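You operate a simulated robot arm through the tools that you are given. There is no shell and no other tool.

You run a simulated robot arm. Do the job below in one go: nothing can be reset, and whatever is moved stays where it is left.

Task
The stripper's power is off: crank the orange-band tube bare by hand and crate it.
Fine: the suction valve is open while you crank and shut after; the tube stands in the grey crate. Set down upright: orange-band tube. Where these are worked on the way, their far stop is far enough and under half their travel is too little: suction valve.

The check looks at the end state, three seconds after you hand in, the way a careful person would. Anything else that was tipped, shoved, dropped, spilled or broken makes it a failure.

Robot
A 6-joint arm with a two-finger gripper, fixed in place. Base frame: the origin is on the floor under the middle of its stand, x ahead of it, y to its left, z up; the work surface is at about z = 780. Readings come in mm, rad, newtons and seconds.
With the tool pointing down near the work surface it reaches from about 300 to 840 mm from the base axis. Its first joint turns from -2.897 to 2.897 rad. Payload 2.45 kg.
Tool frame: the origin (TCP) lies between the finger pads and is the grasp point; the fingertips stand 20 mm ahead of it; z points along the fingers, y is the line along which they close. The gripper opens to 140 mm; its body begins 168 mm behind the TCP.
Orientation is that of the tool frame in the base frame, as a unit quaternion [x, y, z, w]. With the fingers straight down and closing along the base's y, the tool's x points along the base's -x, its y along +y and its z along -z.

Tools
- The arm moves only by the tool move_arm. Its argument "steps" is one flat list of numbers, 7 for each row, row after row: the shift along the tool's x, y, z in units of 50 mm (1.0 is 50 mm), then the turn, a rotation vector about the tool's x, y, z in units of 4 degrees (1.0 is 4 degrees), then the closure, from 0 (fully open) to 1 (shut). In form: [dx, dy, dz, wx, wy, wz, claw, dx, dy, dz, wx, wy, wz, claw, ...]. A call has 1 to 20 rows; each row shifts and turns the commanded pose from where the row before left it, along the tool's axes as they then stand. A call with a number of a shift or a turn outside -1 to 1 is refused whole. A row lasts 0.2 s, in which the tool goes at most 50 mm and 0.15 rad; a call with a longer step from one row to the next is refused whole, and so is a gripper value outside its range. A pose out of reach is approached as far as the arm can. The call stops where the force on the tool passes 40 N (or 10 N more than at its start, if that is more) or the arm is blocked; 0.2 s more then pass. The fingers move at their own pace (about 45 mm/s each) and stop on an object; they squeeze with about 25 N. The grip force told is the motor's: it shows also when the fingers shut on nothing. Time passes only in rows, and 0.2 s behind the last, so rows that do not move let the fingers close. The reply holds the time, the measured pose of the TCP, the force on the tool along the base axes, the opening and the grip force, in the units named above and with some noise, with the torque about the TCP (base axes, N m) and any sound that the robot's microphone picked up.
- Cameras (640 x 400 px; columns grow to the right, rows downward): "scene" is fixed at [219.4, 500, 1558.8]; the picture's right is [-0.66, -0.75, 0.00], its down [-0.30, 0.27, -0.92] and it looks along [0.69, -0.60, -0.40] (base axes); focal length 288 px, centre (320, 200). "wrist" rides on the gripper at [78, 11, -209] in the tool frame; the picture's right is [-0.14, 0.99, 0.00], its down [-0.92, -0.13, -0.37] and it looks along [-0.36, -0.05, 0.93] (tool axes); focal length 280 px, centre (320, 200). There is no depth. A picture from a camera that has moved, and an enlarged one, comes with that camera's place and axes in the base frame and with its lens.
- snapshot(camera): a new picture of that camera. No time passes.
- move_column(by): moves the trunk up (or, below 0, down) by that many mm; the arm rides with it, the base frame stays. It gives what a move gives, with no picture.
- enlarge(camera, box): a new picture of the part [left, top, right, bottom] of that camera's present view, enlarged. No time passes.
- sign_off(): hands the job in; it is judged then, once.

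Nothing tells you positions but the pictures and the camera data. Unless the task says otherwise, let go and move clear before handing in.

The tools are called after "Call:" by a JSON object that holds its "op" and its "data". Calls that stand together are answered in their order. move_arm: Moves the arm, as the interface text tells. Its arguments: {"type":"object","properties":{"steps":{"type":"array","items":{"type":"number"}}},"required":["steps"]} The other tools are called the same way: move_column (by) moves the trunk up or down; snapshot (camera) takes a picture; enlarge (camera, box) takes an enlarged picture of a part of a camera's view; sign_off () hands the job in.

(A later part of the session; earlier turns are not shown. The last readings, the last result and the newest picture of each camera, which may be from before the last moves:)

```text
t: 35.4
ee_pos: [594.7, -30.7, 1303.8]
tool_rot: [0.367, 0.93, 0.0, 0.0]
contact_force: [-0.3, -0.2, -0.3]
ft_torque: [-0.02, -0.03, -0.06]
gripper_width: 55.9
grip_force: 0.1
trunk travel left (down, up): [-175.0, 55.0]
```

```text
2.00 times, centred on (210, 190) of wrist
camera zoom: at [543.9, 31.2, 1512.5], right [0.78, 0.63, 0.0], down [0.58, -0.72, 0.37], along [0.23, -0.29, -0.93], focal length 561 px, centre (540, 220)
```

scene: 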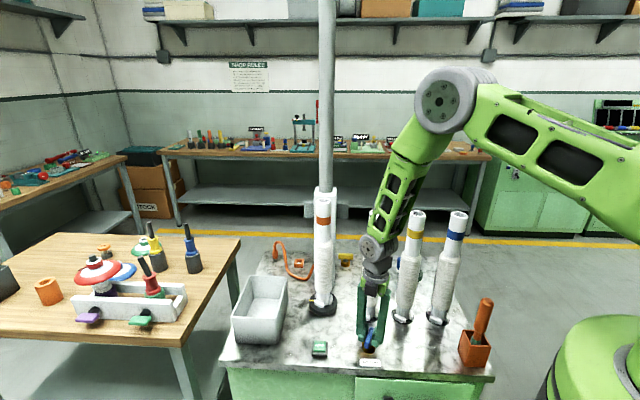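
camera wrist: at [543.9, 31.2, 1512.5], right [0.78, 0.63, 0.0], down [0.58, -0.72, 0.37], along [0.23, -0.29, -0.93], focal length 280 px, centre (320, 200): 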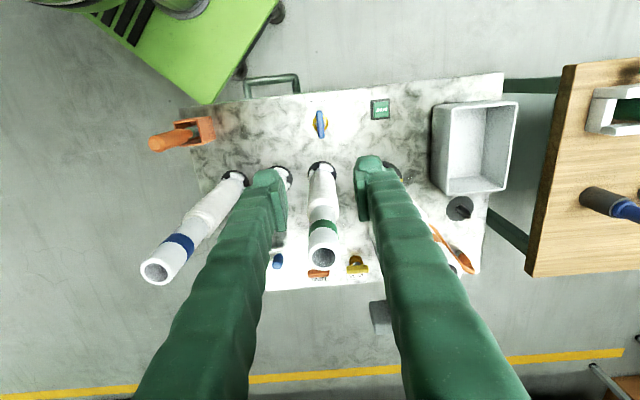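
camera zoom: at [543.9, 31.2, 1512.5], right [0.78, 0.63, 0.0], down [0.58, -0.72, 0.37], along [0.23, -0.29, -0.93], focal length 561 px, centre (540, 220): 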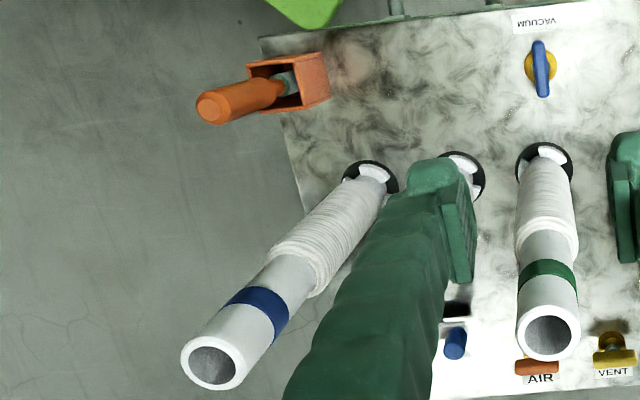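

The valve handle now stands across the bench, so it is open. Next I yaw the tool to about +30° and tilt it 45° so the gripper comes at the crank from the right, clear of the blue tube.

Call:
{"op": "move_arm", "data": {"steps": [0, 0, 0, 0, 0, -0.9615, 0.45, 0, 0, 0, 0, 0, -0.9615, 0.45, 0, 0, 0, 0, 0, -0.9615, 0.45, 0, 0, 0, 0, 0, -0.9615, 0.45, 0, 0, 0, 0, 0, -0.9615, 0.45, 0, 0, 0, 0, 0, -0.9615, 0.45, 0, 0, 0, 0, 0, -0.9615, 0.45, 0, 0, 0, 0, 0, -0.9615, 0.45, 0, 0, 0, 0, 0, -0.9615, 0.45, 0, 0, 0, 0, 0, -0.9615, 0.45, 0, 0, 0, 0, 0, -0.9615, 0.45, 0, 0, 0, 0, 0, -0.9615, 0.45, 0, 0, 0, 0, 0, -0.9615, 0.45, 0, 0, 0, 0, 0, -0.9615, 0.45, 0, 0, 0, 0, 0, -0.9615, 0.45, 0, 0, 0, 0, 0, -0.9615, 0.45, 0, 0, 0, 0, 0, -0.9615, 0.45, 0, 0, 0, 0, 0, -0.9615, 0.45, 0, 0, 0, 0, 0, -0.9615, 0.45]}}

Call:
{"op": "move_arm", "data": {"steps": [0, 0, 0, 0, -0.9375, 0, 0.45, 0, 0, 0, 0, -0.9375, 0, 0.45, 0, 0, 0, 0, -0.9375, 0, 0.45, 0, 0, 0, 0, -0.9375, 0, 0.45, 0, 0, 0, 0, -0.9375, 0, 0.45, 0, 0, 0, 0, -0.9375, 0, 0.45, 0, 0, 0, 0, -0.9375, 0, 0.45, 0, 0, 0, 0, -0.9375, 0, 0.45, 0, 0, 0, 0, -0.9375, 0, 0.45, 0, 0, 0, 0, -0.9375, 0, 0.45, 0, 0, 0, 0, -0.9375, 0, 0.45, 0, 0, 0, 0, -0.9375, 0, 0.45]}}

Call:
{"op": "snapshot", "data": {"camera": "wrist"}}

Call:
{"op": "snapshot", "data": {"camera": "scene"}}

```text
t: 39.4
ee_pos: [596.0, -30.8, 1301.9]
tool_rot: [-0.261, 0.965, 0.001, 0.001]
contact_force: [-0.2, 0.0, 0.3]
ft_torque: [-0.02, -0.02, 0.01]
gripper_width: 77.0
grip_force: 0.1
trunk travel left (down, up): [-175.0, 55.0]
```

```text
t: 42.0
ee_pos: [596.2, -29.1, 1301.3]
tool_rot: [-0.24, 0.892, 0.1, 0.37]
contact_force: [0.8, 0.3, 0.3]
ft_torque: [-0.01, 0.0, 0.03]
gripper_width: 76.8
grip_force: 0.0
trunk travel left (down, up): [-175.0, 55.0]
```

```text
taken
camera wrist: at [414.0, -123.2, 1394.3], right [-0.41, 0.91, 0.1], down [0.4, 0.08, 0.91], along [0.82, 0.41, -0.4], focal length 280 px, centre (320, 200)
```

wrist: 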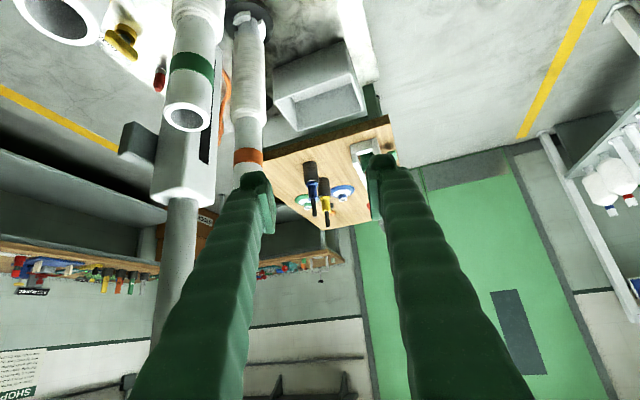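

```text
taken
```

scene: 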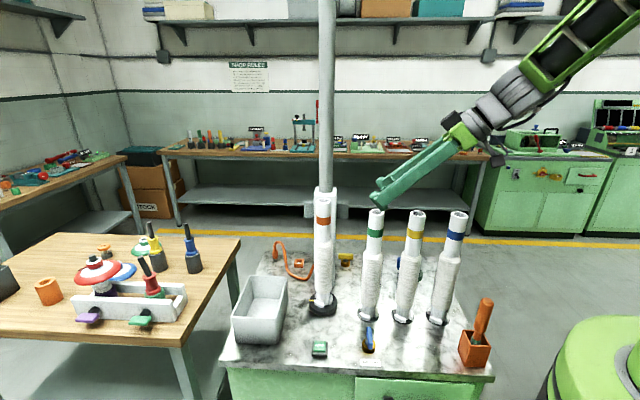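

Call:
{"op": "move_arm", "data": {"steps": [0.32, -0.787, -0.32, 0, 0, 0, 0.45, 0.32, -0.787, -0.32, 0, 0, 0, 0.45, 0.32, -0.787, -0.32, 0, 0, 0, 0.45, 0.32, -0.787, -0.32, 0, 0, 0, 0.45, 0.32, -0.787, -0.32, 0, 0, 0, 0.45, 0.32, -0.787, -0.32, 0, 0, 0, 0.45, 0.32, -0.787, -0.32, 0, 0, 0, 0.45, 0.32, -0.787, -0.32, 0, 0, 0, 0.45, 0.32, -0.787, -0.32, 0, 0, 0, 0.45, 0.32, -0.787, -0.32, 0, 0, 0, 0.45]}}

Call:
{"op": "snapshot", "data": {"camera": "wrist"}}

Call:
{"op": "snapshot", "data": {"camera": "scene"}}

```text
t: 44.2
ee_pos: [596.0, -486.9, 1300.7]
tool_rot: [-0.24, 0.892, 0.101, 0.37]
contact_force: [-0.3, 0.1, -0.1]
ft_torque: [0.12, 0.01, 0.04]
gripper_width: 77.0
grip_force: 0.1
trunk travel left (down, up): [-175.0, 55.0]
```

```text
taken
camera wrist: at [414.1, -579.9, 1393.6], right [-0.41, 0.91, 0.1], down [0.4, 0.08, 0.91], along [0.82, 0.41, -0.4], focal length 280 px, centre (320, 200)
```

wrist: 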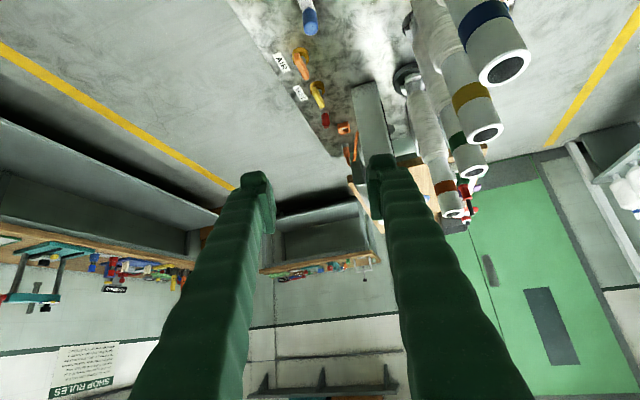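

```text
taken
```

scene: 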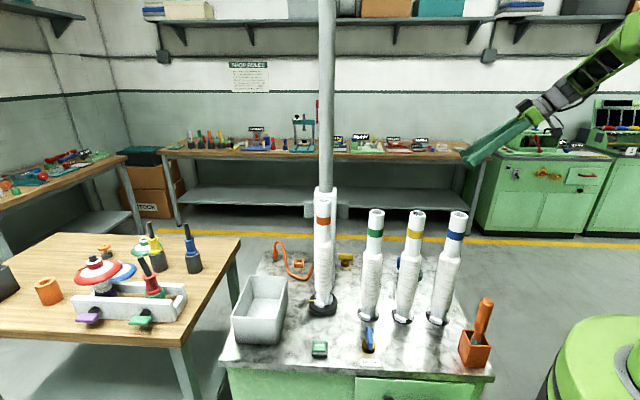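

Call:
{"op": "move_arm", "data": {"steps": [0.608, 0, 0.608, 0, 0, 0, 0.45, 0.608, 0, 0.608, 0, 0, 0, 0.45, 0.608, 0, 0.608, 0, 0, 0, 0.45, 0.608, 0, 0.608, 0, 0, 0, 0.45, 0.608, 0, 0.608, 0, 0, 0, 0.45, 0.608, 0, 0.608, 0, 0, 0, 0.45, 0.608, 0, 0.608, 0, 0, 0, 0.45]}}

Call:
{"op": "snapshot", "data": {"camera": "wrist"}}

Call:
{"op": "snapshot", "data": {"camera": "scene"}}

```text
t: 45.8
ee_pos: [594.7, -486.2, 1001.9]
tool_rot: [-0.24, 0.892, 0.099, 0.369]
contact_force: [1.0, -0.6, 0.0]
ft_torque: [0.01, 0.05, 0.0]
gripper_width: 77.1
grip_force: 0.0
trunk travel left (down, up): [-175.0, 55.0]
```

```text
taken
camera wrist: at [413.9, -579.5, 1095.2], right [-0.41, 0.91, 0.1], down [0.4, 0.09, 0.91], along [0.82, 0.41, -0.4], focal length 280 px, centre (320, 200)
```

wrist: 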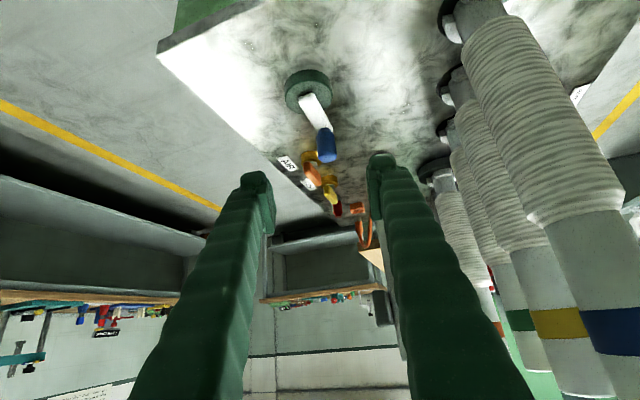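

```text
taken
```

scene: 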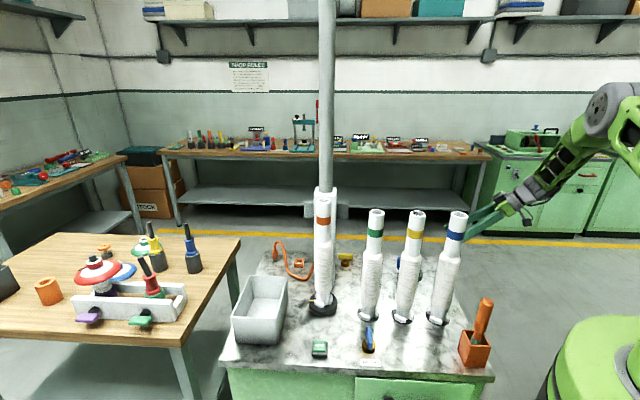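

Call:
{"op": "enlarge", "data": {"camera": "wrist", "box": [260, 50, 380, 220]}}

Call:
{"op": "enlarge", "data": {"camera": "scene", "box": [440, 170, 560, 270]}}

```text
2.35 times, centred on (320, 135) of wrist
camera zoom: at [413.9, -579.5, 1095.2], right [-0.41, 0.91, 0.1], down [0.4, 0.09, 0.91], along [0.82, 0.41, -0.4], focal length 660 px, centre (320, 353)
```

zoom: 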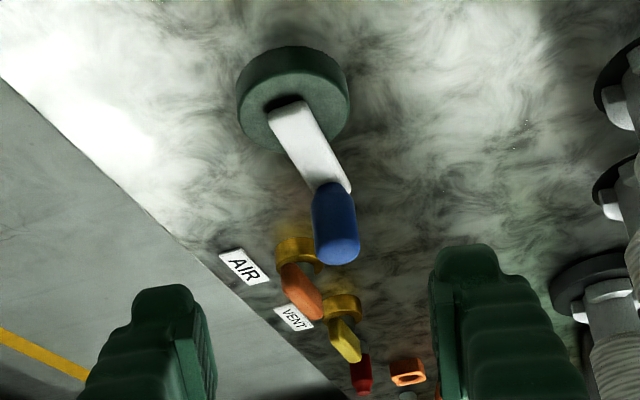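

```text
4.00 times, centred on (500, 220) of scene
camera zoom: at [219.4, 500.0, 1558.8], right [-0.66, -0.75, 0.0], down [-0.3, 0.27, -0.92], along [0.69, -0.6, -0.4], focal length 1151 px, centre (-400, 120)
```

zoom: 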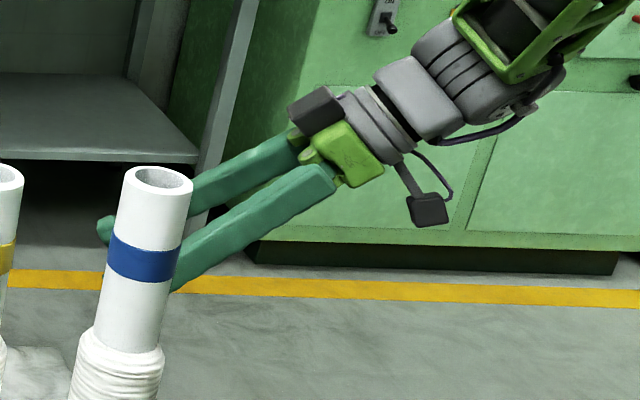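

The crank is clear now: hub near (684,-436), knob axis near (734,-395), knob from z≈812 to 863, crank radius about 64 mm. I'll close in along the tool axis to a pre-grasp point.

Call:
{"op": "move_arm", "data": {"steps": [-0.0694, 0.0634, 0.834, 0, 0, 0, 0.45, -0.0694, 0.0634, 0.834, 0, 0, 0, 0.45, -0.0694, 0.0634, 0.834, 0, 0, 0, 0.45]}}

Call:
{"op": "snapshot", "data": {"camera": "wrist"}}

Call:
{"op": "enlarge", "data": {"camera": "scene", "box": [380, 160, 540, 280]}}

```text
t: 46.6
ee_pos: [676.9, -429.8, 920.0]
tool_rot: [-0.239, 0.892, 0.099, 0.37]
contact_force: [0.7, 0.1, 0.3]
ft_torque: [0.02, -0.01, -0.01]
gripper_width: 77.0
grip_force: 0.2
trunk travel left (down, up): [-175.0, 55.0]
```

```text
taken
camera wrist: at [494.8, -523.1, 1013.2], right [-0.41, 0.91, 0.1], down [0.4, 0.09, 0.91], along [0.82, 0.41, -0.4], focal length 280 px, centre (320, 200)
```

wrist: 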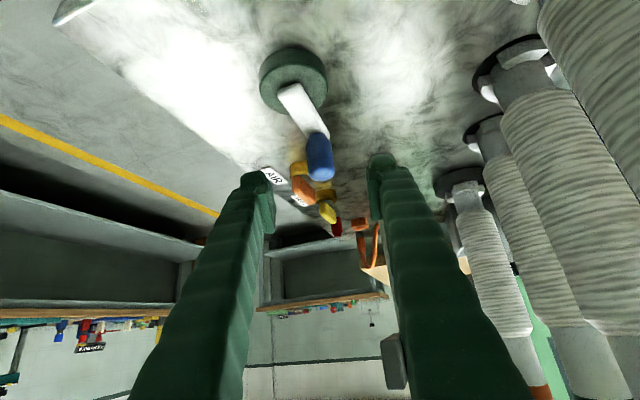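

```text
3.33 times, centred on (460, 220) of scene
camera zoom: at [219.4, 500.0, 1558.8], right [-0.66, -0.75, 0.0], down [-0.3, 0.27, -0.92], along [0.69, -0.6, -0.4], focal length 959 px, centre (-147, 133)
```

zoom: 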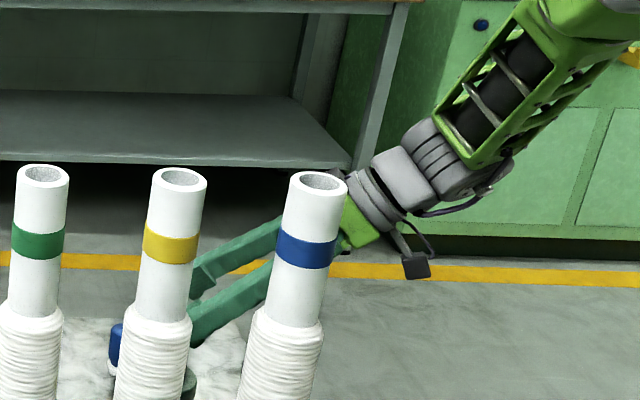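

Call:
{"op": "enlarge", "data": {"camera": "wrist", "box": [240, 40, 400, 220]}}

```text
2.22 times, centred on (320, 130) of wrist
camera zoom: at [494.8, -523.1, 1013.2], right [-0.41, 0.91, 0.1], down [0.4, 0.09, 0.91], along [0.82, 0.41, -0.4], focal length 623 px, centre (320, 356)
```

zoom: 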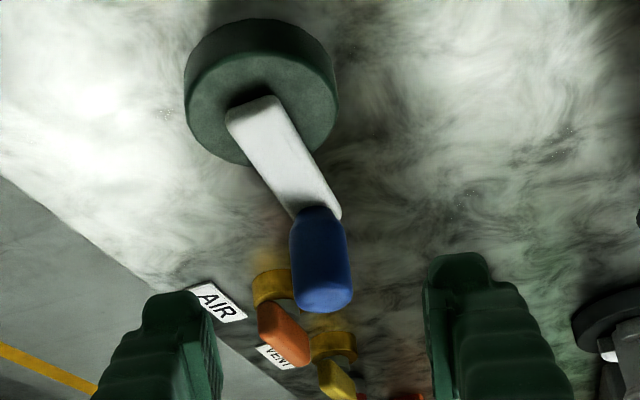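

Call:
{"op": "move_arm", "data": {"steps": [0.015, 0.01, 0.65, 0, 0, 0, 0.45, 0.015, 0.01, 0.65, 0, 0, 0, 0.45, 0.015, 0.01, 0.63, 0, 0, 0, 0.45]}}

Call:
{"op": "snapshot", "data": {"camera": "wrist"}}

```text
t: 47.4
ee_pos: [733.3, -393.7, 848.7]
tool_rot: [-0.239, 0.892, 0.099, 0.37]
contact_force: [-0.5, -0.1, 0.8]
ft_torque: [-0.02, 0.05, -0.01]
gripper_width: 77.2
grip_force: 0.1
trunk travel left (down, up): [-175.0, 55.0]
```

```text
taken
camera wrist: at [551.0, -485.8, 942.1], right [-0.41, 0.91, 0.1], down [0.4, 0.08, 0.91], along [0.82, 0.41, -0.4], focal length 280 px, centre (320, 200)
```

wrist: 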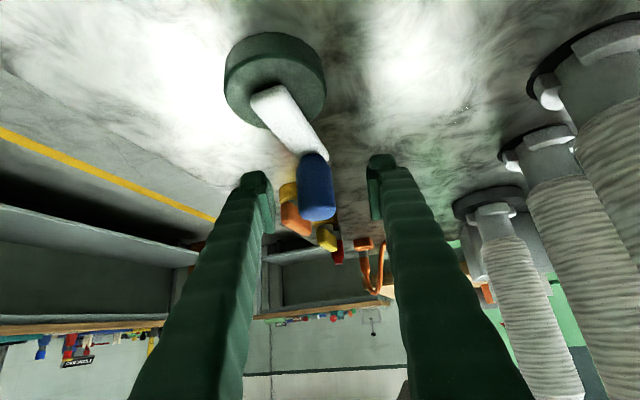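

Call:
{"op": "move_arm", "data": {"steps": [0, -0.05, 0, 0, 0, 0, 0.45, 0, 0, 0, 0, 0, 0, 1, 0, 0, 0, 0, 0, 0, 1, 0, 0, 0, 0, 0, 0, 1, 0, 0, 0, 0, 0, 0, 1, 0, 0, 0, 0, 0, 0, 1]}}

Call:
{"op": "snapshot", "data": {"camera": "wrist"}}

```text
t: 48.8
ee_pos: [734.0, -395.7, 848.7]
tool_rot: [-0.239, 0.892, 0.1, 0.37]
contact_force: [-0.5, -1.5, 0.5]
ft_torque: [0.01, -0.04, -0.03]
gripper_width: 28.3
grip_force: 44.8
trunk travel left (down, up): [-175.0, 55.0]
```

```text
taken
camera wrist: at [552.1, -488.0, 942.0], right [-0.41, 0.91, 0.1], down [0.4, 0.08, 0.91], along [0.82, 0.41, -0.4], focal length 280 px, centre (320, 200)
```

wrist: 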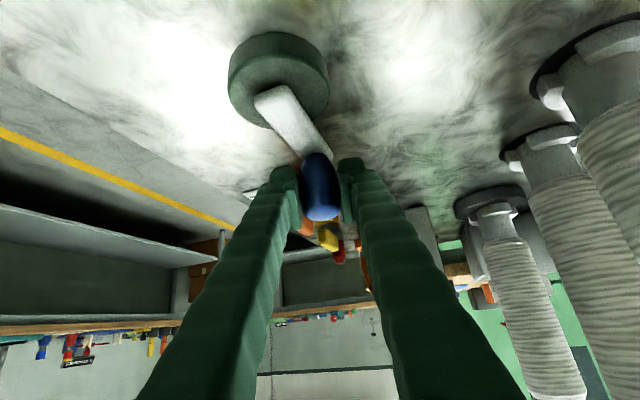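

The knob is gripped at 28 mm wide with no side load. I'll test a small clockwise arc first and watch the forces and the tube.

Call:
{"op": "move_arm", "data": {"steps": [-0.0157, -0.2256, 0.0157, 0, 0, 0, 1, 0.0123, -0.226, -0.0123, 0, 0, 0, 1, 0.0398, -0.2194, -0.0399, 0, 0, 0, 1]}}

Call:
{"op": "snapshot", "data": {"camera": "wrist"}}

Call:
{"op": "enlarge", "data": {"camera": "scene", "box": [280, 170, 380, 330]}}

```text
t: 49.6
ee_pos: [748.0, -424.6, 848.5]
tool_rot: [-0.24, 0.892, 0.1, 0.37]
contact_force: [-0.4, 14.3, -1.9]
ft_torque: [0.09, 0.1, -0.7]
gripper_width: 28.3
grip_force: 45.2
trunk travel left (down, up): [-175.0, 55.0]
```

```text
taken
camera wrist: at [566.0, -518.3, 942.2], right [-0.41, 0.91, 0.1], down [0.4, 0.08, 0.91], along [0.82, 0.42, -0.4], focal length 280 px, centre (320, 200)
```

wrist: 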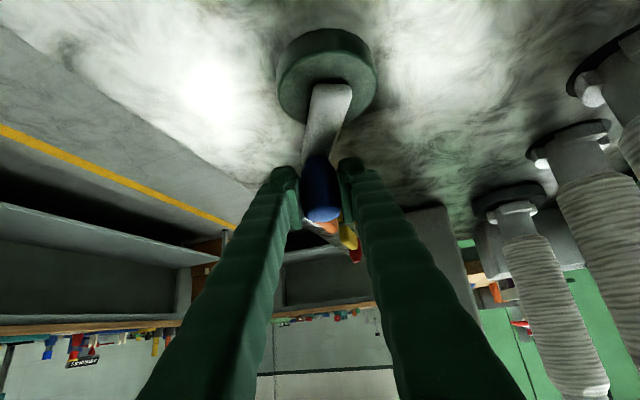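

```text
2.50 times, centred on (330, 250) of scene
camera zoom: at [219.4, 500.0, 1558.8], right [-0.66, -0.75, 0.0], down [-0.3, 0.27, -0.92], along [0.69, -0.6, -0.4], focal length 719 px, centre (295, 75)
```

zoom: 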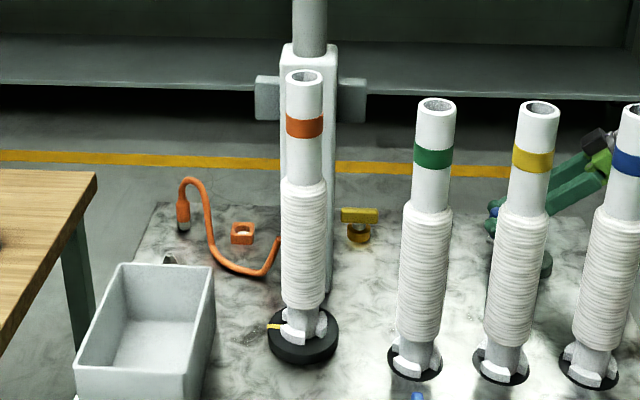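

The crank turns clockwise with light drag. I'll continue another 90° and check the forces again.

Call:
{"op": "move_arm", "data": {"steps": [0.1085, -0.3026, -0.1085, 0, 0, 0, 1, 0.1602, -0.2526, -0.1602, 0, 0, 0, 1, 0.201, -0.1853, -0.201, 0, 0, 0, 1, 0.228, -0.1054, -0.228, 0, 0, 0, 1, 0.2396, -0.0185, -0.2396, 0, 0, 0, 1, 0.2349, 0.0701, -0.2349, 0, 0, 0, 1]}}

Call:
{"op": "snapshot", "data": {"camera": "wrist"}}

Call:
{"op": "enlarge", "data": {"camera": "scene", "box": [280, 170, 380, 330]}}

```text
t: 50.9
ee_pos: [701.5, -503.5, 850.9]
tool_rot: [-0.236, 0.894, 0.091, 0.369]
contact_force: [3.1, -11.8, -10.2]
ft_torque: [-0.39, 0.02, -0.14]
gripper_width: 26.6
grip_force: 44.9
out of reach, approached as far as the arm can: row 3, 4
trunk travel left (down, up): [-175.0, 55.0]
stopped in row 6: the force on the tool passed its limit at 42 N (the readings are from after the stop); the commanded pose is now the measured one
```

```text
taken
camera wrist: at [519.0, -593.1, 944.5], right [-0.4, 0.91, 0.08], down [0.4, 0.09, 0.91], along [0.82, 0.4, -0.4], focal length 280 px, centre (320, 200)
```

wrist: 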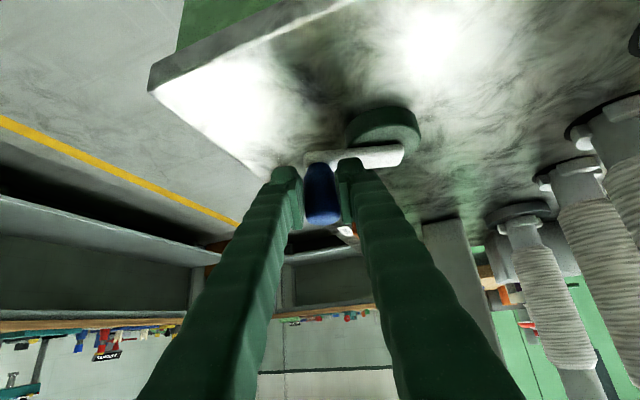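

```text
2.50 times, centred on (330, 250) of scene
camera zoom: at [219.4, 500.0, 1558.8], right [-0.66, -0.75, 0.0], down [-0.3, 0.27, -0.92], along [0.69, -0.6, -0.4], focal length 719 px, centre (295, 75)
```

zoom: 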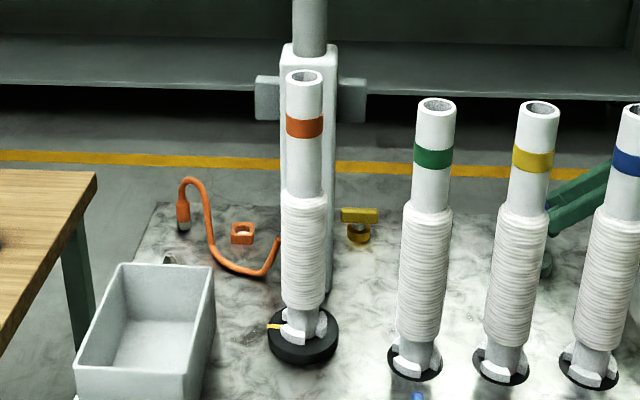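

The wrap's top edge has already dropped, so cranking clockwise strips the tube. The far side of the circle was just out of reach in this pose. I'll re-aim the tool more outward, which brings the wrist closer, while still holding the knob.

Call:
{"op": "enlarge", "data": {"camera": "wrist", "box": [240, 90, 440, 250]}}

Call:
{"op": "snapshot", "data": {"camera": "scene"}}

```text
2.50 times, centred on (340, 170) of wrist
camera zoom: at [519.0, -593.1, 944.5], right [-0.4, 0.91, 0.08], down [0.4, 0.09, 0.91], along [0.82, 0.4, -0.4], focal length 701 px, centre (270, 275)
```

zoom: 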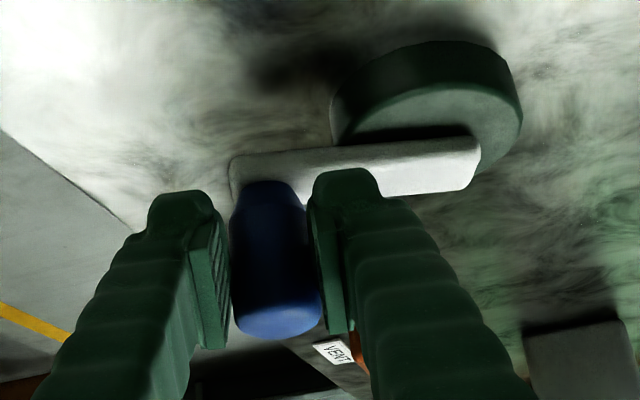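

```text
taken
```

scene: 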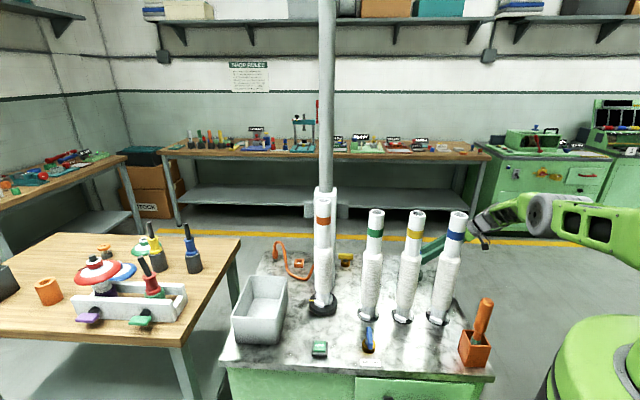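

Call:
{"op": "move_arm", "data": {"steps": [0, 0, 0, 0.6, -0.325, 0.606, 1, 0, 0, 0, 0.6, -0.325, 0.606, 1, 0, 0, 0, 0.6, -0.325, 0.606, 1, 0, 0, 0, 0.6, -0.325, 0.606, 1]}}

Call:
{"op": "snapshot", "data": {"camera": "wrist"}}

```text
t: 51.9
ee_pos: [703.9, -504.1, 855.6]
tool_rot: [-0.125, 0.897, 0.057, 0.421]
contact_force: [0.4, 0.5, 0.4]
ft_torque: [0.0, 0.07, 0.01]
gripper_width: 0.0
grip_force: 29.1
trunk travel left (down, up): [-175.0, 55.0]
```

```text
taken
camera wrist: at [496.9, -550.2, 930.5], right [-0.18, 0.98, 0.1], down [0.33, -0.04, 0.94], along [0.93, 0.21, -0.31], focal length 280 px, centre (320, 200)
```

wrist: 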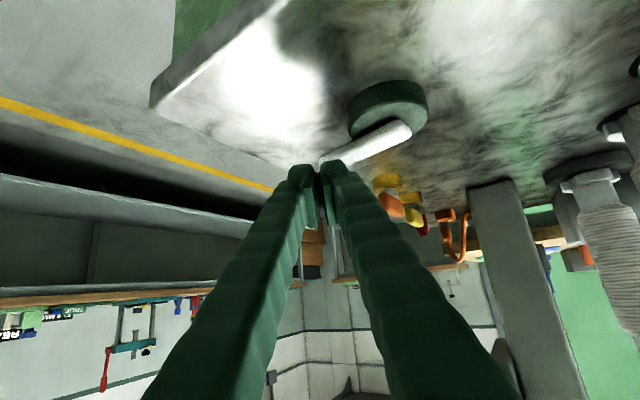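

The fingers slipped off the knob while turning. I'll back straight off along the tool axis, open, and look for where the knob sits now.

Call:
{"op": "move_arm", "data": {"steps": [0, 0, -0.7, 0, 0, 0, 1, 0, 0, -0.8, 0, 0, 0, 1, 0, 0, -0.5, 0, 0, 0, 0.45, 0, 0, 0, 0, 0, 0, 0.45, 0, 0, 0, 0, 0, 0, 0.45, 0, 0, 0, 0, 0, 0, 0.45]}}

Call:
{"op": "snapshot", "data": {"camera": "wrist"}}

Call:
{"op": "enlarge", "data": {"camera": "wrist", "box": [260, 80, 440, 240]}}

```text
t: 53.3
ee_pos: [628.0, -521.5, 917.2]
tool_rot: [-0.124, 0.897, 0.059, 0.42]
contact_force: [0.4, 1.1, 0.3]
ft_torque: [0.02, 0.03, 0.05]
gripper_width: 77.3
grip_force: 0.0
trunk travel left (down, up): [-175.0, 55.0]
```

```text
taken
camera wrist: at [422.4, -569.6, 990.7], right [-0.18, 0.98, 0.11], down [0.33, -0.04, 0.94], along [0.93, 0.21, -0.32], focal length 280 px, centre (320, 200)
```

wrist: 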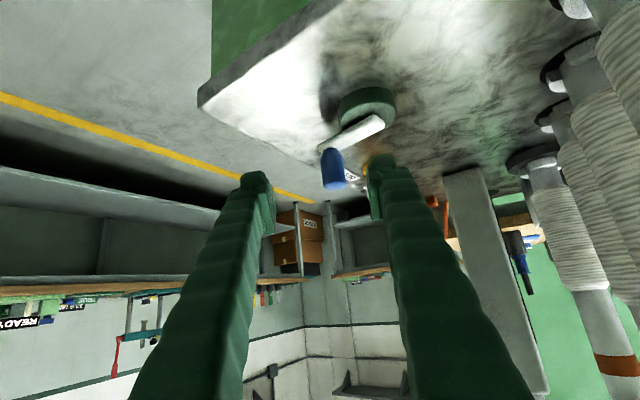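

```text
2.50 times, centred on (350, 160) of wrist
camera zoom: at [422.4, -569.6, 990.7], right [-0.18, 0.98, 0.11], down [0.33, -0.04, 0.94], along [0.93, 0.21, -0.32], focal length 701 px, centre (245, 300)
```

zoom: 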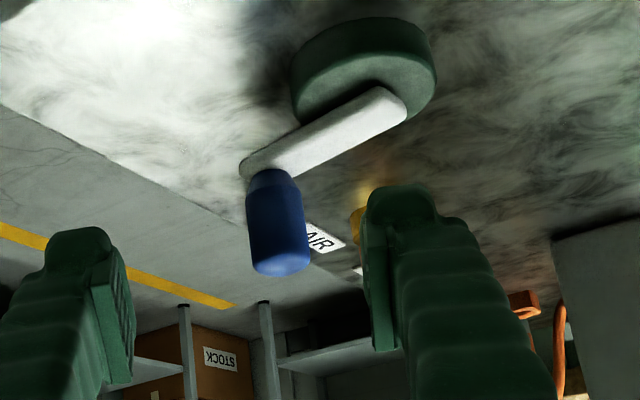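

Triangulating from several views gives the hub at about (690,-438), crank radius 61 mm, and the knob now near (735.5,-479.5). I'll line up with it first and then advance.

Call:
{"op": "move_arm", "data": {"steps": [-0.376, 0.228, 0.4, 0, 0, 0, 0.45, 0, 0, 0.6, 0, 0, 0, 0.45, 0, 0, 0.6, 0, 0, 0, 0.45]}}

Call:
{"op": "snapshot", "data": {"camera": "wrist"}}

Call:
{"op": "enlarge", "data": {"camera": "wrist", "box": [260, 80, 440, 240]}}

```text
t: 54.1
ee_pos: [694.2, -492.2, 879.0]
tool_rot: [-0.124, 0.898, 0.058, 0.419]
contact_force: [0.0, 1.0, -0.1]
ft_torque: [-0.01, 0.01, -0.02]
gripper_width: 76.9
grip_force: 0.1
trunk travel left (down, up): [-175.0, 55.0]
```

```text
taken
camera wrist: at [488.5, -540.1, 953.1], right [-0.18, 0.98, 0.11], down [0.33, -0.04, 0.94], along [0.93, 0.21, -0.32], focal length 280 px, centre (320, 200)
```

wrist: 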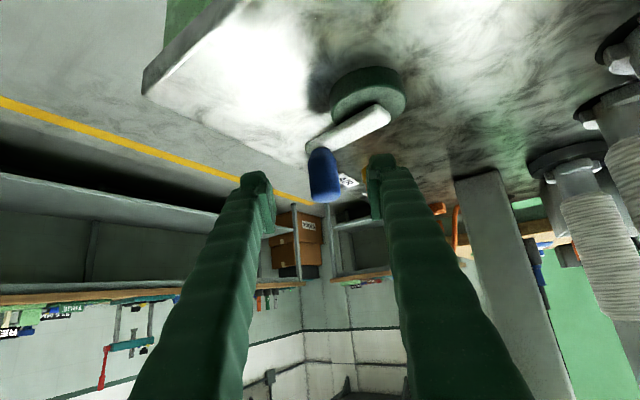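

```text
2.50 times, centred on (350, 160) of wrist
camera zoom: at [488.5, -540.1, 953.1], right [-0.18, 0.98, 0.11], down [0.33, -0.04, 0.94], along [0.93, 0.21, -0.32], focal length 701 px, centre (245, 300)
```

zoom: 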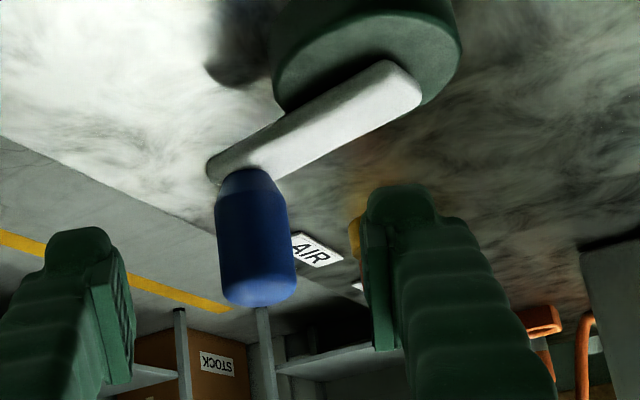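

Call:
{"op": "move_arm", "data": {"steps": [-0.055, 0.028, 0.53, 0, 0, 0, 0.45, -0.055, 0.028, 0.53, 0, 0, 0, 0.45]}}

Call:
{"op": "snapshot", "data": {"camera": "wrist"}}

Call:
{"op": "enlarge", "data": {"camera": "wrist", "box": [240, 100, 400, 240]}}

```text
t: 54.7
ee_pos: [738.1, -478.6, 849.4]
tool_rot: [-0.125, 0.897, 0.058, 0.419]
contact_force: [0.1, -0.7, -0.2]
ft_torque: [-0.01, 0.04, 0.0]
gripper_width: 76.9
grip_force: 0.0
trunk travel left (down, up): [-175.0, 55.0]
```

```text
taken
camera wrist: at [532.6, -525.9, 923.5], right [-0.18, 0.98, 0.11], down [0.33, -0.04, 0.94], along [0.93, 0.21, -0.32], focal length 280 px, centre (320, 200)
```

wrist: 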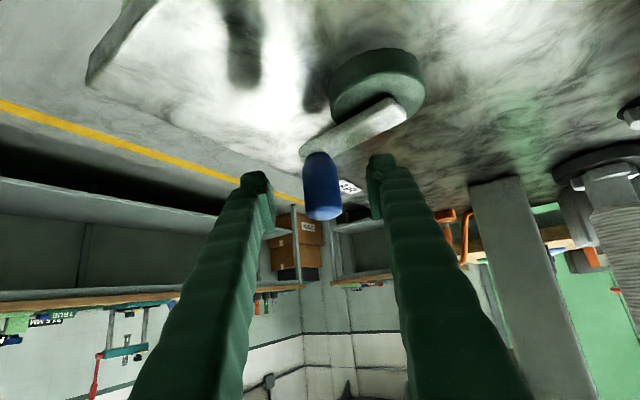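

```text
2.86 times, centred on (320, 170) of wrist
camera zoom: at [532.6, -525.9, 923.5], right [-0.18, 0.98, 0.11], down [0.33, -0.04, 0.94], along [0.93, 0.21, -0.32], focal length 801 px, centre (320, 286)
```

zoom: 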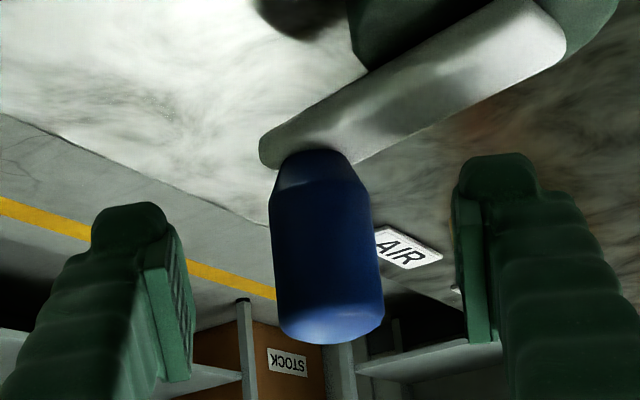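

Call:
{"op": "move_arm", "data": {"steps": [0, 0, 0.08, 0, 0, 0, 1, 0, 0, 0, 0, 0, 0, 1, 0, 0, 0, 0, 0, 0, 1, 0, 0, 0, 0, 0, 0, 1, 0, 0, 0, 0, 0, 0, 1]}}

```text
t: 55.9
ee_pos: [740.5, -475.8, 847.1]
tool_rot: [-0.124, 0.897, 0.059, 0.42]
contact_force: [-1.2, 1.9, -0.1]
ft_torque: [0.03, 0.02, -0.02]
gripper_width: 28.6
grip_force: 44.4
trunk travel left (down, up): [-175.0, 55.0]
```

Call:
{"op": "move_arm", "data": {"steps": [0.1459, -0.1192, -0.1751, 0, 0, 0, 1, 0.1585, -0.0691, -0.1902, 0, 0, 0, 1, 0.1643, -0.0161, -0.1972, 0, 0, 0, 1, 0.1628, 0.0375, -0.1955, 0, 0, 0, 1, 0.1543, 0.0897, -0.1852, 0, 0, 0, 1]}}

Call:
{"op": "snapshot", "data": {"camera": "wrist"}}

```text
t: 57.1
ee_pos: [681.5, -503.2, 848.2]
tool_rot: [-0.121, 0.898, 0.055, 0.419]
contact_force: [8.9, -35.3, -10.0]
ft_torque: [0.08, 0.31, -0.9]
gripper_width: 27.8
grip_force: 45.0
trunk travel left (down, up): [-175.0, 55.0]
```

```text
taken
camera wrist: at [475.6, -549.1, 921.7], right [-0.18, 0.98, 0.1], down [0.33, -0.04, 0.94], along [0.93, 0.2, -0.32], focal length 280 px, centre (320, 200)
```

wrist: 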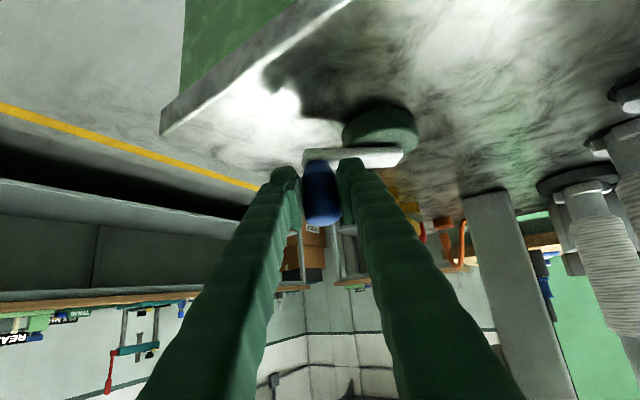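

The measured points fit a circle centred at (686.3,-438.6) with radius 64.8 mm, so my earlier path ran slightly inside it. I'll correct that and continue clockwise in short batches.

Call:
{"op": "move_arm", "data": {"steps": [0.1916, -0.016, -0.23, 0, 0, 0, 1, 0.1366, 0.1654, -0.164, 0, 0, 0, 1, 0.1119, 0.2066, -0.1343, 0, 0, 0, 1, 0.0822, 0.2394, -0.0987, 0, 0, 0, 1]}}

Call:
{"op": "enlarge", "data": {"camera": "scene", "box": [280, 170, 380, 330]}}

```text
t: 58.0
ee_pos: [639.2, -497.9, 847.0]
tool_rot: [-0.12, 0.9, 0.051, 0.417]
contact_force: [-9.4, -10.0, -1.9]
ft_torque: [-0.33, 1.04, -0.03]
gripper_width: 25.5
grip_force: 44.8
trunk travel left (down, up): [-175.0, 55.0]
stopped in row 4: the force on the tool passed its limit at 49 N (the readings are from after the stop); the commanded pose is now the measured one
```

```text
2.50 times, centred on (330, 250) of scene
camera zoom: at [219.4, 500.0, 1558.8], right [-0.66, -0.75, 0.0], down [-0.3, 0.27, -0.92], along [0.69, -0.6, -0.4], focal length 719 px, centre (295, 75)
```

zoom: 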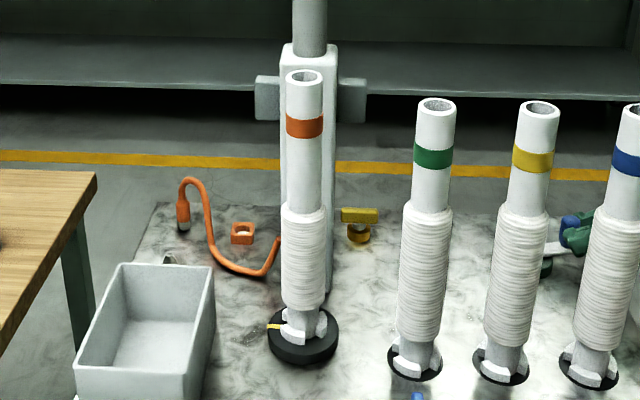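

Call:
{"op": "snapshot", "data": {"camera": "wrist"}}

Call:
{"op": "enlarge", "data": {"camera": "wrist", "box": [240, 80, 440, 240]}}

Call:
{"op": "enlarge", "data": {"camera": "scene", "box": [390, 200, 510, 300]}}

```text
taken
camera wrist: at [434.1, -540.8, 923.3], right [-0.17, 0.98, 0.1], down [0.34, -0.03, 0.94], along [0.93, 0.19, -0.32], focal length 280 px, centre (320, 200)
```

wrist: 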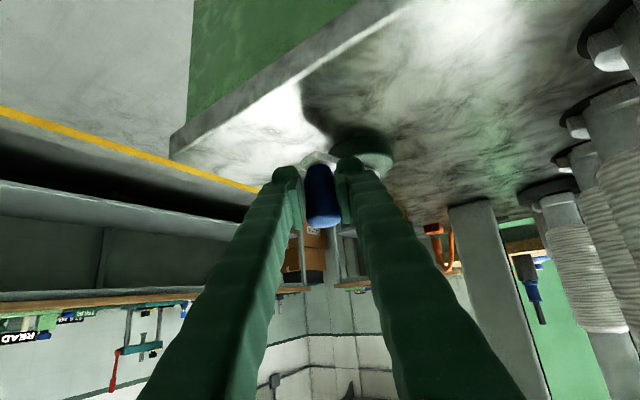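

```text
2.50 times, centred on (340, 160) of wrist
camera zoom: at [434.1, -540.8, 923.3], right [-0.17, 0.98, 0.1], down [0.34, -0.03, 0.94], along [0.93, 0.19, -0.32], focal length 701 px, centre (270, 300)
```

zoom: 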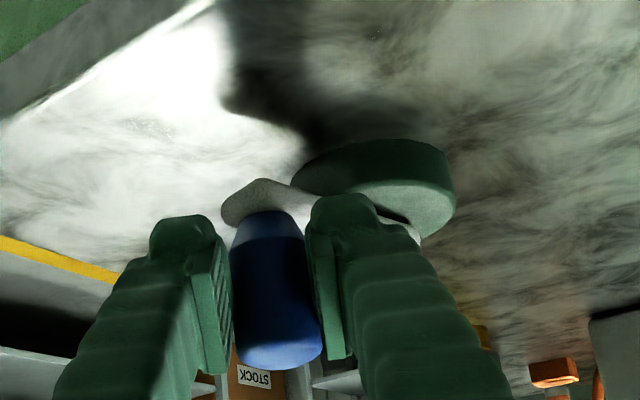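

```text
4.00 times, centred on (450, 250) of scene
camera zoom: at [219.4, 500.0, 1558.8], right [-0.66, -0.75, 0.0], down [-0.3, 0.27, -0.92], along [0.69, -0.6, -0.4], focal length 1151 px, centre (-200, 0)
```

zoom: 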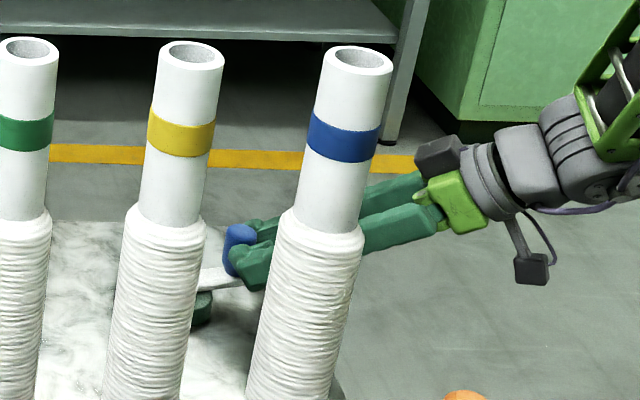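

The pads slid along the knob because my path was off, so the knob is now at the fingertips. I'll open, move about 22 mm forward so it sits in the middle of the pads, and regrip.

Call:
{"op": "move_arm", "data": {"steps": [0, 0, 0, 0, 0, 0, 0.68, 0, 0, 0, 0, 0, 0, 0.68, -0.287, 0, 0.337, 0, 0, 0, 0.68, 0, 0, 0, 0, 0, 0, 0.68]}}

Call:
{"op": "enlarge", "data": {"camera": "wrist", "box": [240, 80, 440, 240]}}

Call:
{"op": "enlarge", "data": {"camera": "scene", "box": [390, 200, 510, 300]}}

```text
t: 59.0
ee_pos: [663.6, -488.8, 848.2]
tool_rot: [-0.12, 0.899, 0.052, 0.418]
contact_force: [0.4, 0.5, -0.3]
ft_torque: [0.01, 0.01, -0.01]
gripper_width: 44.9
grip_force: 0.2
trunk travel left (down, up): [-175.0, 55.0]
```

```text
2.50 times, centred on (340, 160) of wrist
camera zoom: at [456.9, -533.5, 923.7], right [-0.17, 0.98, 0.1], down [0.33, -0.04, 0.94], along [0.93, 0.2, -0.32], focal length 701 px, centre (270, 300)
```

zoom: 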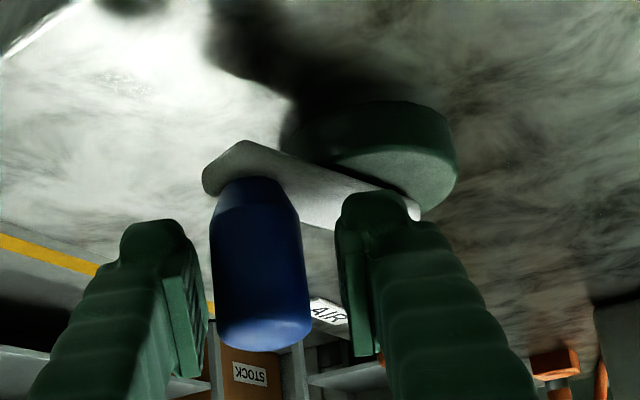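

```text
4.00 times, centred on (450, 250) of scene
camera zoom: at [219.4, 500.0, 1558.8], right [-0.66, -0.75, 0.0], down [-0.3, 0.27, -0.92], along [0.69, -0.6, -0.4], focal length 1151 px, centre (-200, 0)
```

zoom: 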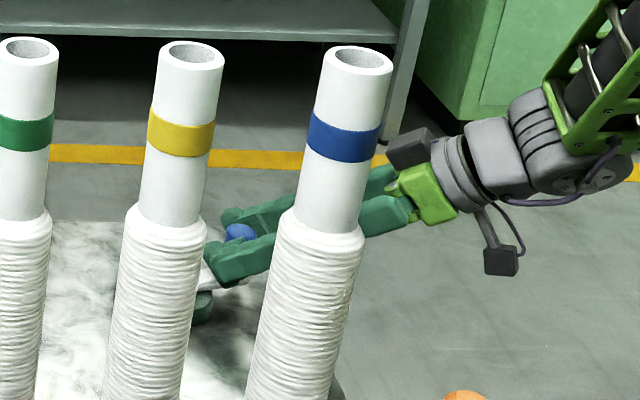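

Call:
{"op": "move_arm", "data": {"steps": [0, -0.056, 0, 0, 0, 0, 1, 0, 0, 0, 0, 0, 0, 1, 0, 0, 0, 0, 0, 0, 1, 0, 0, 0, 0, 0, 0, 1, 0.1123, 0.1844, -0.1321, 0, 0, 0, 1, 0.085, 0.2164, -0.1, 0, 0, 0, 1, 0.054, 0.2389, -0.0635, 0, 0, 0, 1]}}

Call:
{"op": "enlarge", "data": {"camera": "wrist", "box": [240, 80, 440, 240]}}

```text
t: 60.6
ee_pos: [634.0, -467.0, 847.2]
tool_rot: [-0.12, 0.899, 0.052, 0.418]
contact_force: [-15.3, -11.1, 8.1]
ft_torque: [0.01, 0.0, -0.26]
gripper_width: 28.6
grip_force: 44.9
trunk travel left (down, up): [-175.0, 55.0]
```

```text
2.50 times, centred on (340, 160) of wrist
camera zoom: at [428.4, -511.7, 923.7], right [-0.17, 0.98, 0.1], down [0.33, -0.04, 0.94], along [0.93, 0.19, -0.32], focal length 701 px, centre (270, 300)
```

zoom: 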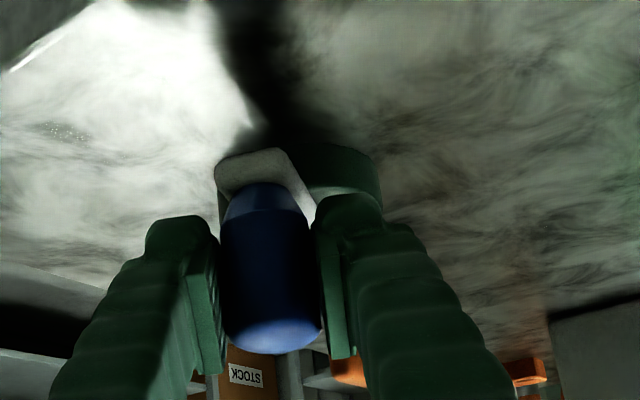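

Call:
{"op": "move_arm", "data": {"steps": [0.0824, 0.224, -0.0969, 0, 0, 0, 1, -0.0023, 0.258, 0.0028, 0, 0, 0, 1, -0.0371, 0.2516, 0.0436, 0, 0, 0, 1, -0.0702, 0.2342, 0.0826, 0, 0, 0, 1, -0.1003, 0.2066, 0.1179, 0, 0, 0, 1]}}

Call:
{"op": "snapshot", "data": {"camera": "wrist"}}

Call:
{"op": "enlarge", "data": {"camera": "scene", "box": [390, 200, 510, 300]}}

```text
t: 61.8
ee_pos: [629.6, -407.3, 847.1]
tool_rot: [-0.121, 0.899, 0.052, 0.418]
contact_force: [2.1, -11.2, 7.2]
ft_torque: [-0.25, 0.68, -0.59]
gripper_width: 28.3
grip_force: 44.7
trunk travel left (down, up): [-175.0, 55.0]
```

```text
taken
camera wrist: at [424.7, -452.1, 922.6], right [-0.17, 0.98, 0.1], down [0.33, -0.04, 0.94], along [0.93, 0.2, -0.32], focal length 280 px, centre (320, 200)
```

wrist: 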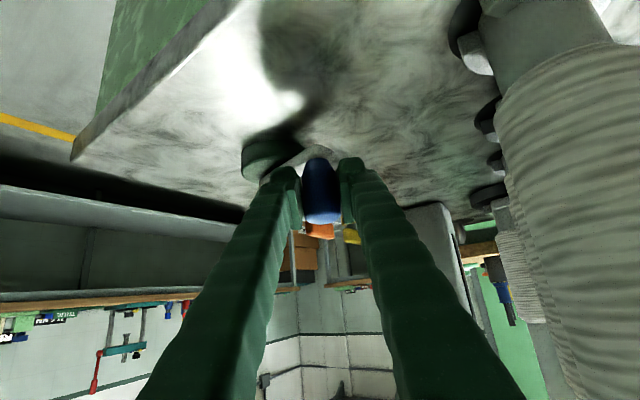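

```text
4.00 times, centred on (450, 250) of scene
camera zoom: at [219.4, 500.0, 1558.8], right [-0.66, -0.75, 0.0], down [-0.3, 0.27, -0.92], along [0.69, -0.6, -0.4], focal length 1151 px, centre (-200, 0)
```

zoom: 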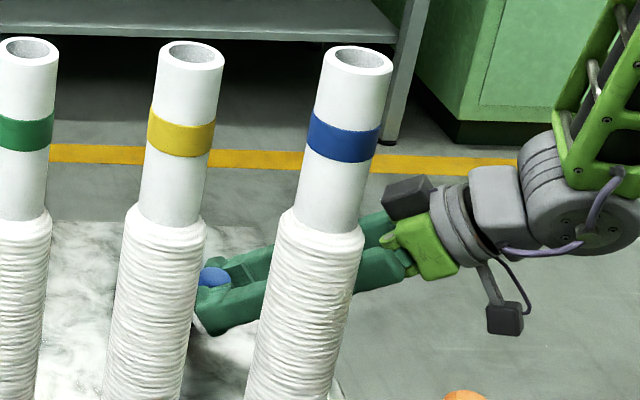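

Call:
{"op": "move_arm", "data": {"steps": [-0.126, 0.1699, 0.1481, 0, 0, 0, 1, -0.1461, 0.1259, 0.1718, 0, 0, 0, 1, -0.1599, 0.0763, 0.188, 0, 0, 0, 1, -0.1667, 0.0234, 0.196, 0, 0, 0, 1, -0.1662, -0.0305, 0.1954, 0, 0, 0, 1, -0.1585, -0.0832, 0.1863, 0, 0, 0, 1]}}

Call:
{"op": "snapshot", "data": {"camera": "wrist"}}

Call:
{"op": "enlarge", "data": {"camera": "scene", "box": [280, 170, 500, 330]}}

```text
t: 63.0
ee_pos: [678.4, -379.6, 846.9]
tool_rot: [-0.117, 0.9, 0.049, 0.417]
contact_force: [-3.5, -7.6, 1.2]
ft_torque: [-0.1, 0.62, -0.37]
gripper_width: 28.4
grip_force: 45.5
trunk travel left (down, up): [-175.0, 55.0]
stopped in row 5: the force on the tool passed its limit at 42 N (the readings are from after the stop); the commanded pose is now the measured one
```

```text
taken
camera wrist: at [472.6, -421.8, 922.7], right [-0.16, 0.98, 0.09], down [0.33, -0.04, 0.94], along [0.93, 0.18, -0.32], focal length 280 px, centre (320, 200)
```

wrist: 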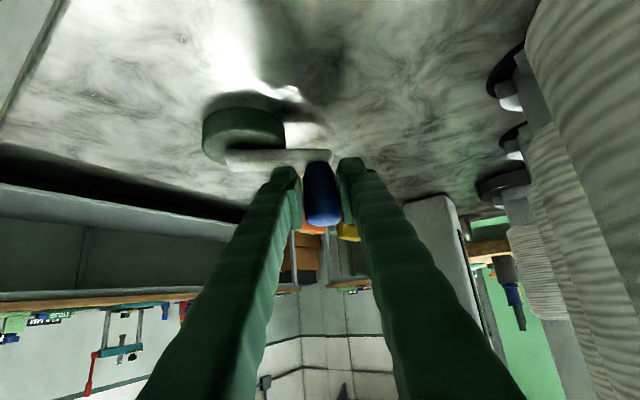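

```text
2.50 times, centred on (390, 250) of scene
camera zoom: at [219.4, 500.0, 1558.8], right [-0.66, -0.75, 0.0], down [-0.3, 0.27, -0.92], along [0.69, -0.6, -0.4], focal length 719 px, centre (145, 75)
```

zoom: 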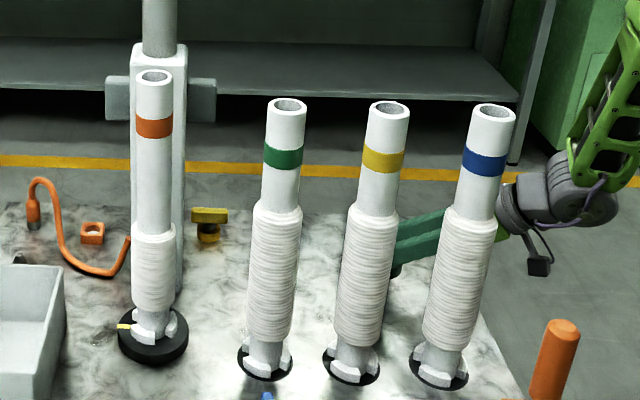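

Using only the well-determined coordinates, the hub fits (690.3,-438.9) with radius 62 mm, and the wrap is already about a third gone. I'll recentre the pads on the knob and follow that circle.

Call:
{"op": "move_arm", "data": {"steps": [0, 0, 0, 0, 0, 0, 0.7, 0, 0, 0, 0, 0, 0, 0.7, -0.1453, 0, 0.1709, 0, 0, 0, 0.7, 0, 0, 0, 0, 0, 0, 1, 0, 0, 0, 0, 0, 0, 1, 0, 0, 0, 0, 0, 0, 1, -0.1589, -0.0848, 0.1868, 0, 0, 0, 1, -0.144, -0.1339, 0.1693, 0, 0, 0, 1, -0.1228, -0.1771, 0.1444, 0, 0, 0, 1, -0.0962, -0.2126, 0.1131, 0, 0, 0, 1]}}

Call:
{"op": "snapshot", "data": {"camera": "wrist"}}

```text
t: 65.2
ee_pos: [739.0, -388.7, 847.1]
tool_rot: [-0.121, 0.899, 0.052, 0.417]
contact_force: [13.9, 26.3, -8.2]
ft_torque: [0.44, -0.52, -0.49]
gripper_width: 26.5
grip_force: 44.9
trunk travel left (down, up): [-175.0, 55.0]
```

```text
taken
camera wrist: at [532.7, -433.2, 922.2], right [-0.17, 0.98, 0.1], down [0.33, -0.04, 0.94], along [0.93, 0.2, -0.32], focal length 280 px, centre (320, 200)
```

wrist: 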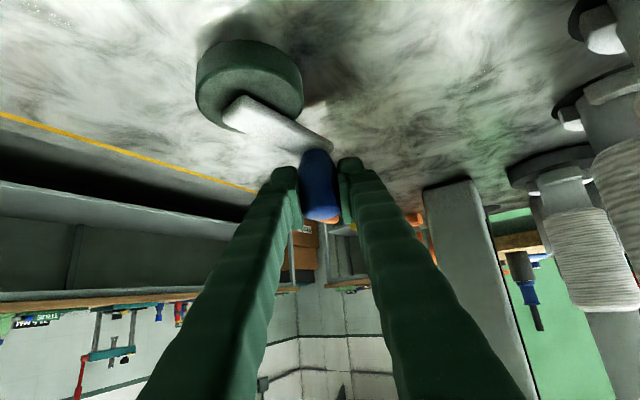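

Call:
{"op": "enlarge", "data": {"camera": "wrist", "box": [190, 30, 390, 240]}}

Call:
{"op": "enlarge", "data": {"camera": "scene", "box": [370, 210, 470, 290]}}

```text
1.90 times, centred on (290, 135) of wrist
camera zoom: at [532.7, -433.2, 922.2], right [-0.17, 0.98, 0.1], down [0.33, -0.04, 0.94], along [0.93, 0.2, -0.32], focal length 534 px, centre (377, 324)
```

zoom: 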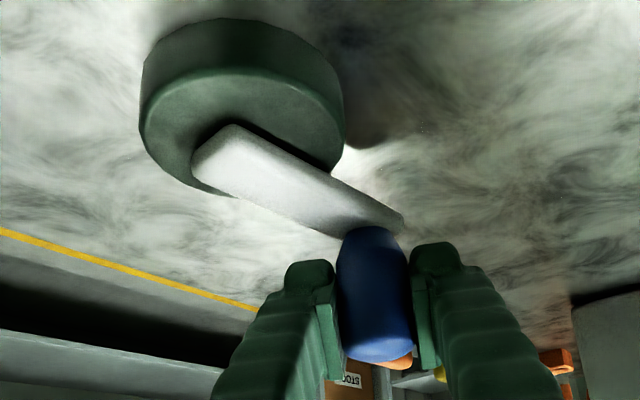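

```text
5.00 times, centred on (420, 250) of scene
camera zoom: at [219.4, 500.0, 1558.8], right [-0.66, -0.75, 0.0], down [-0.3, 0.27, -0.92], along [0.69, -0.6, -0.4], focal length 1438 px, centre (-180, -50)
```

zoom: 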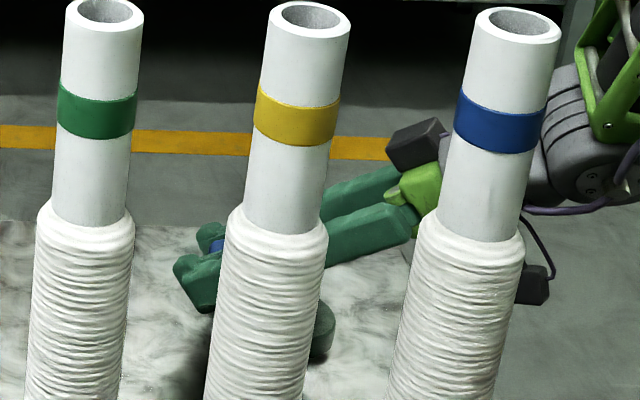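

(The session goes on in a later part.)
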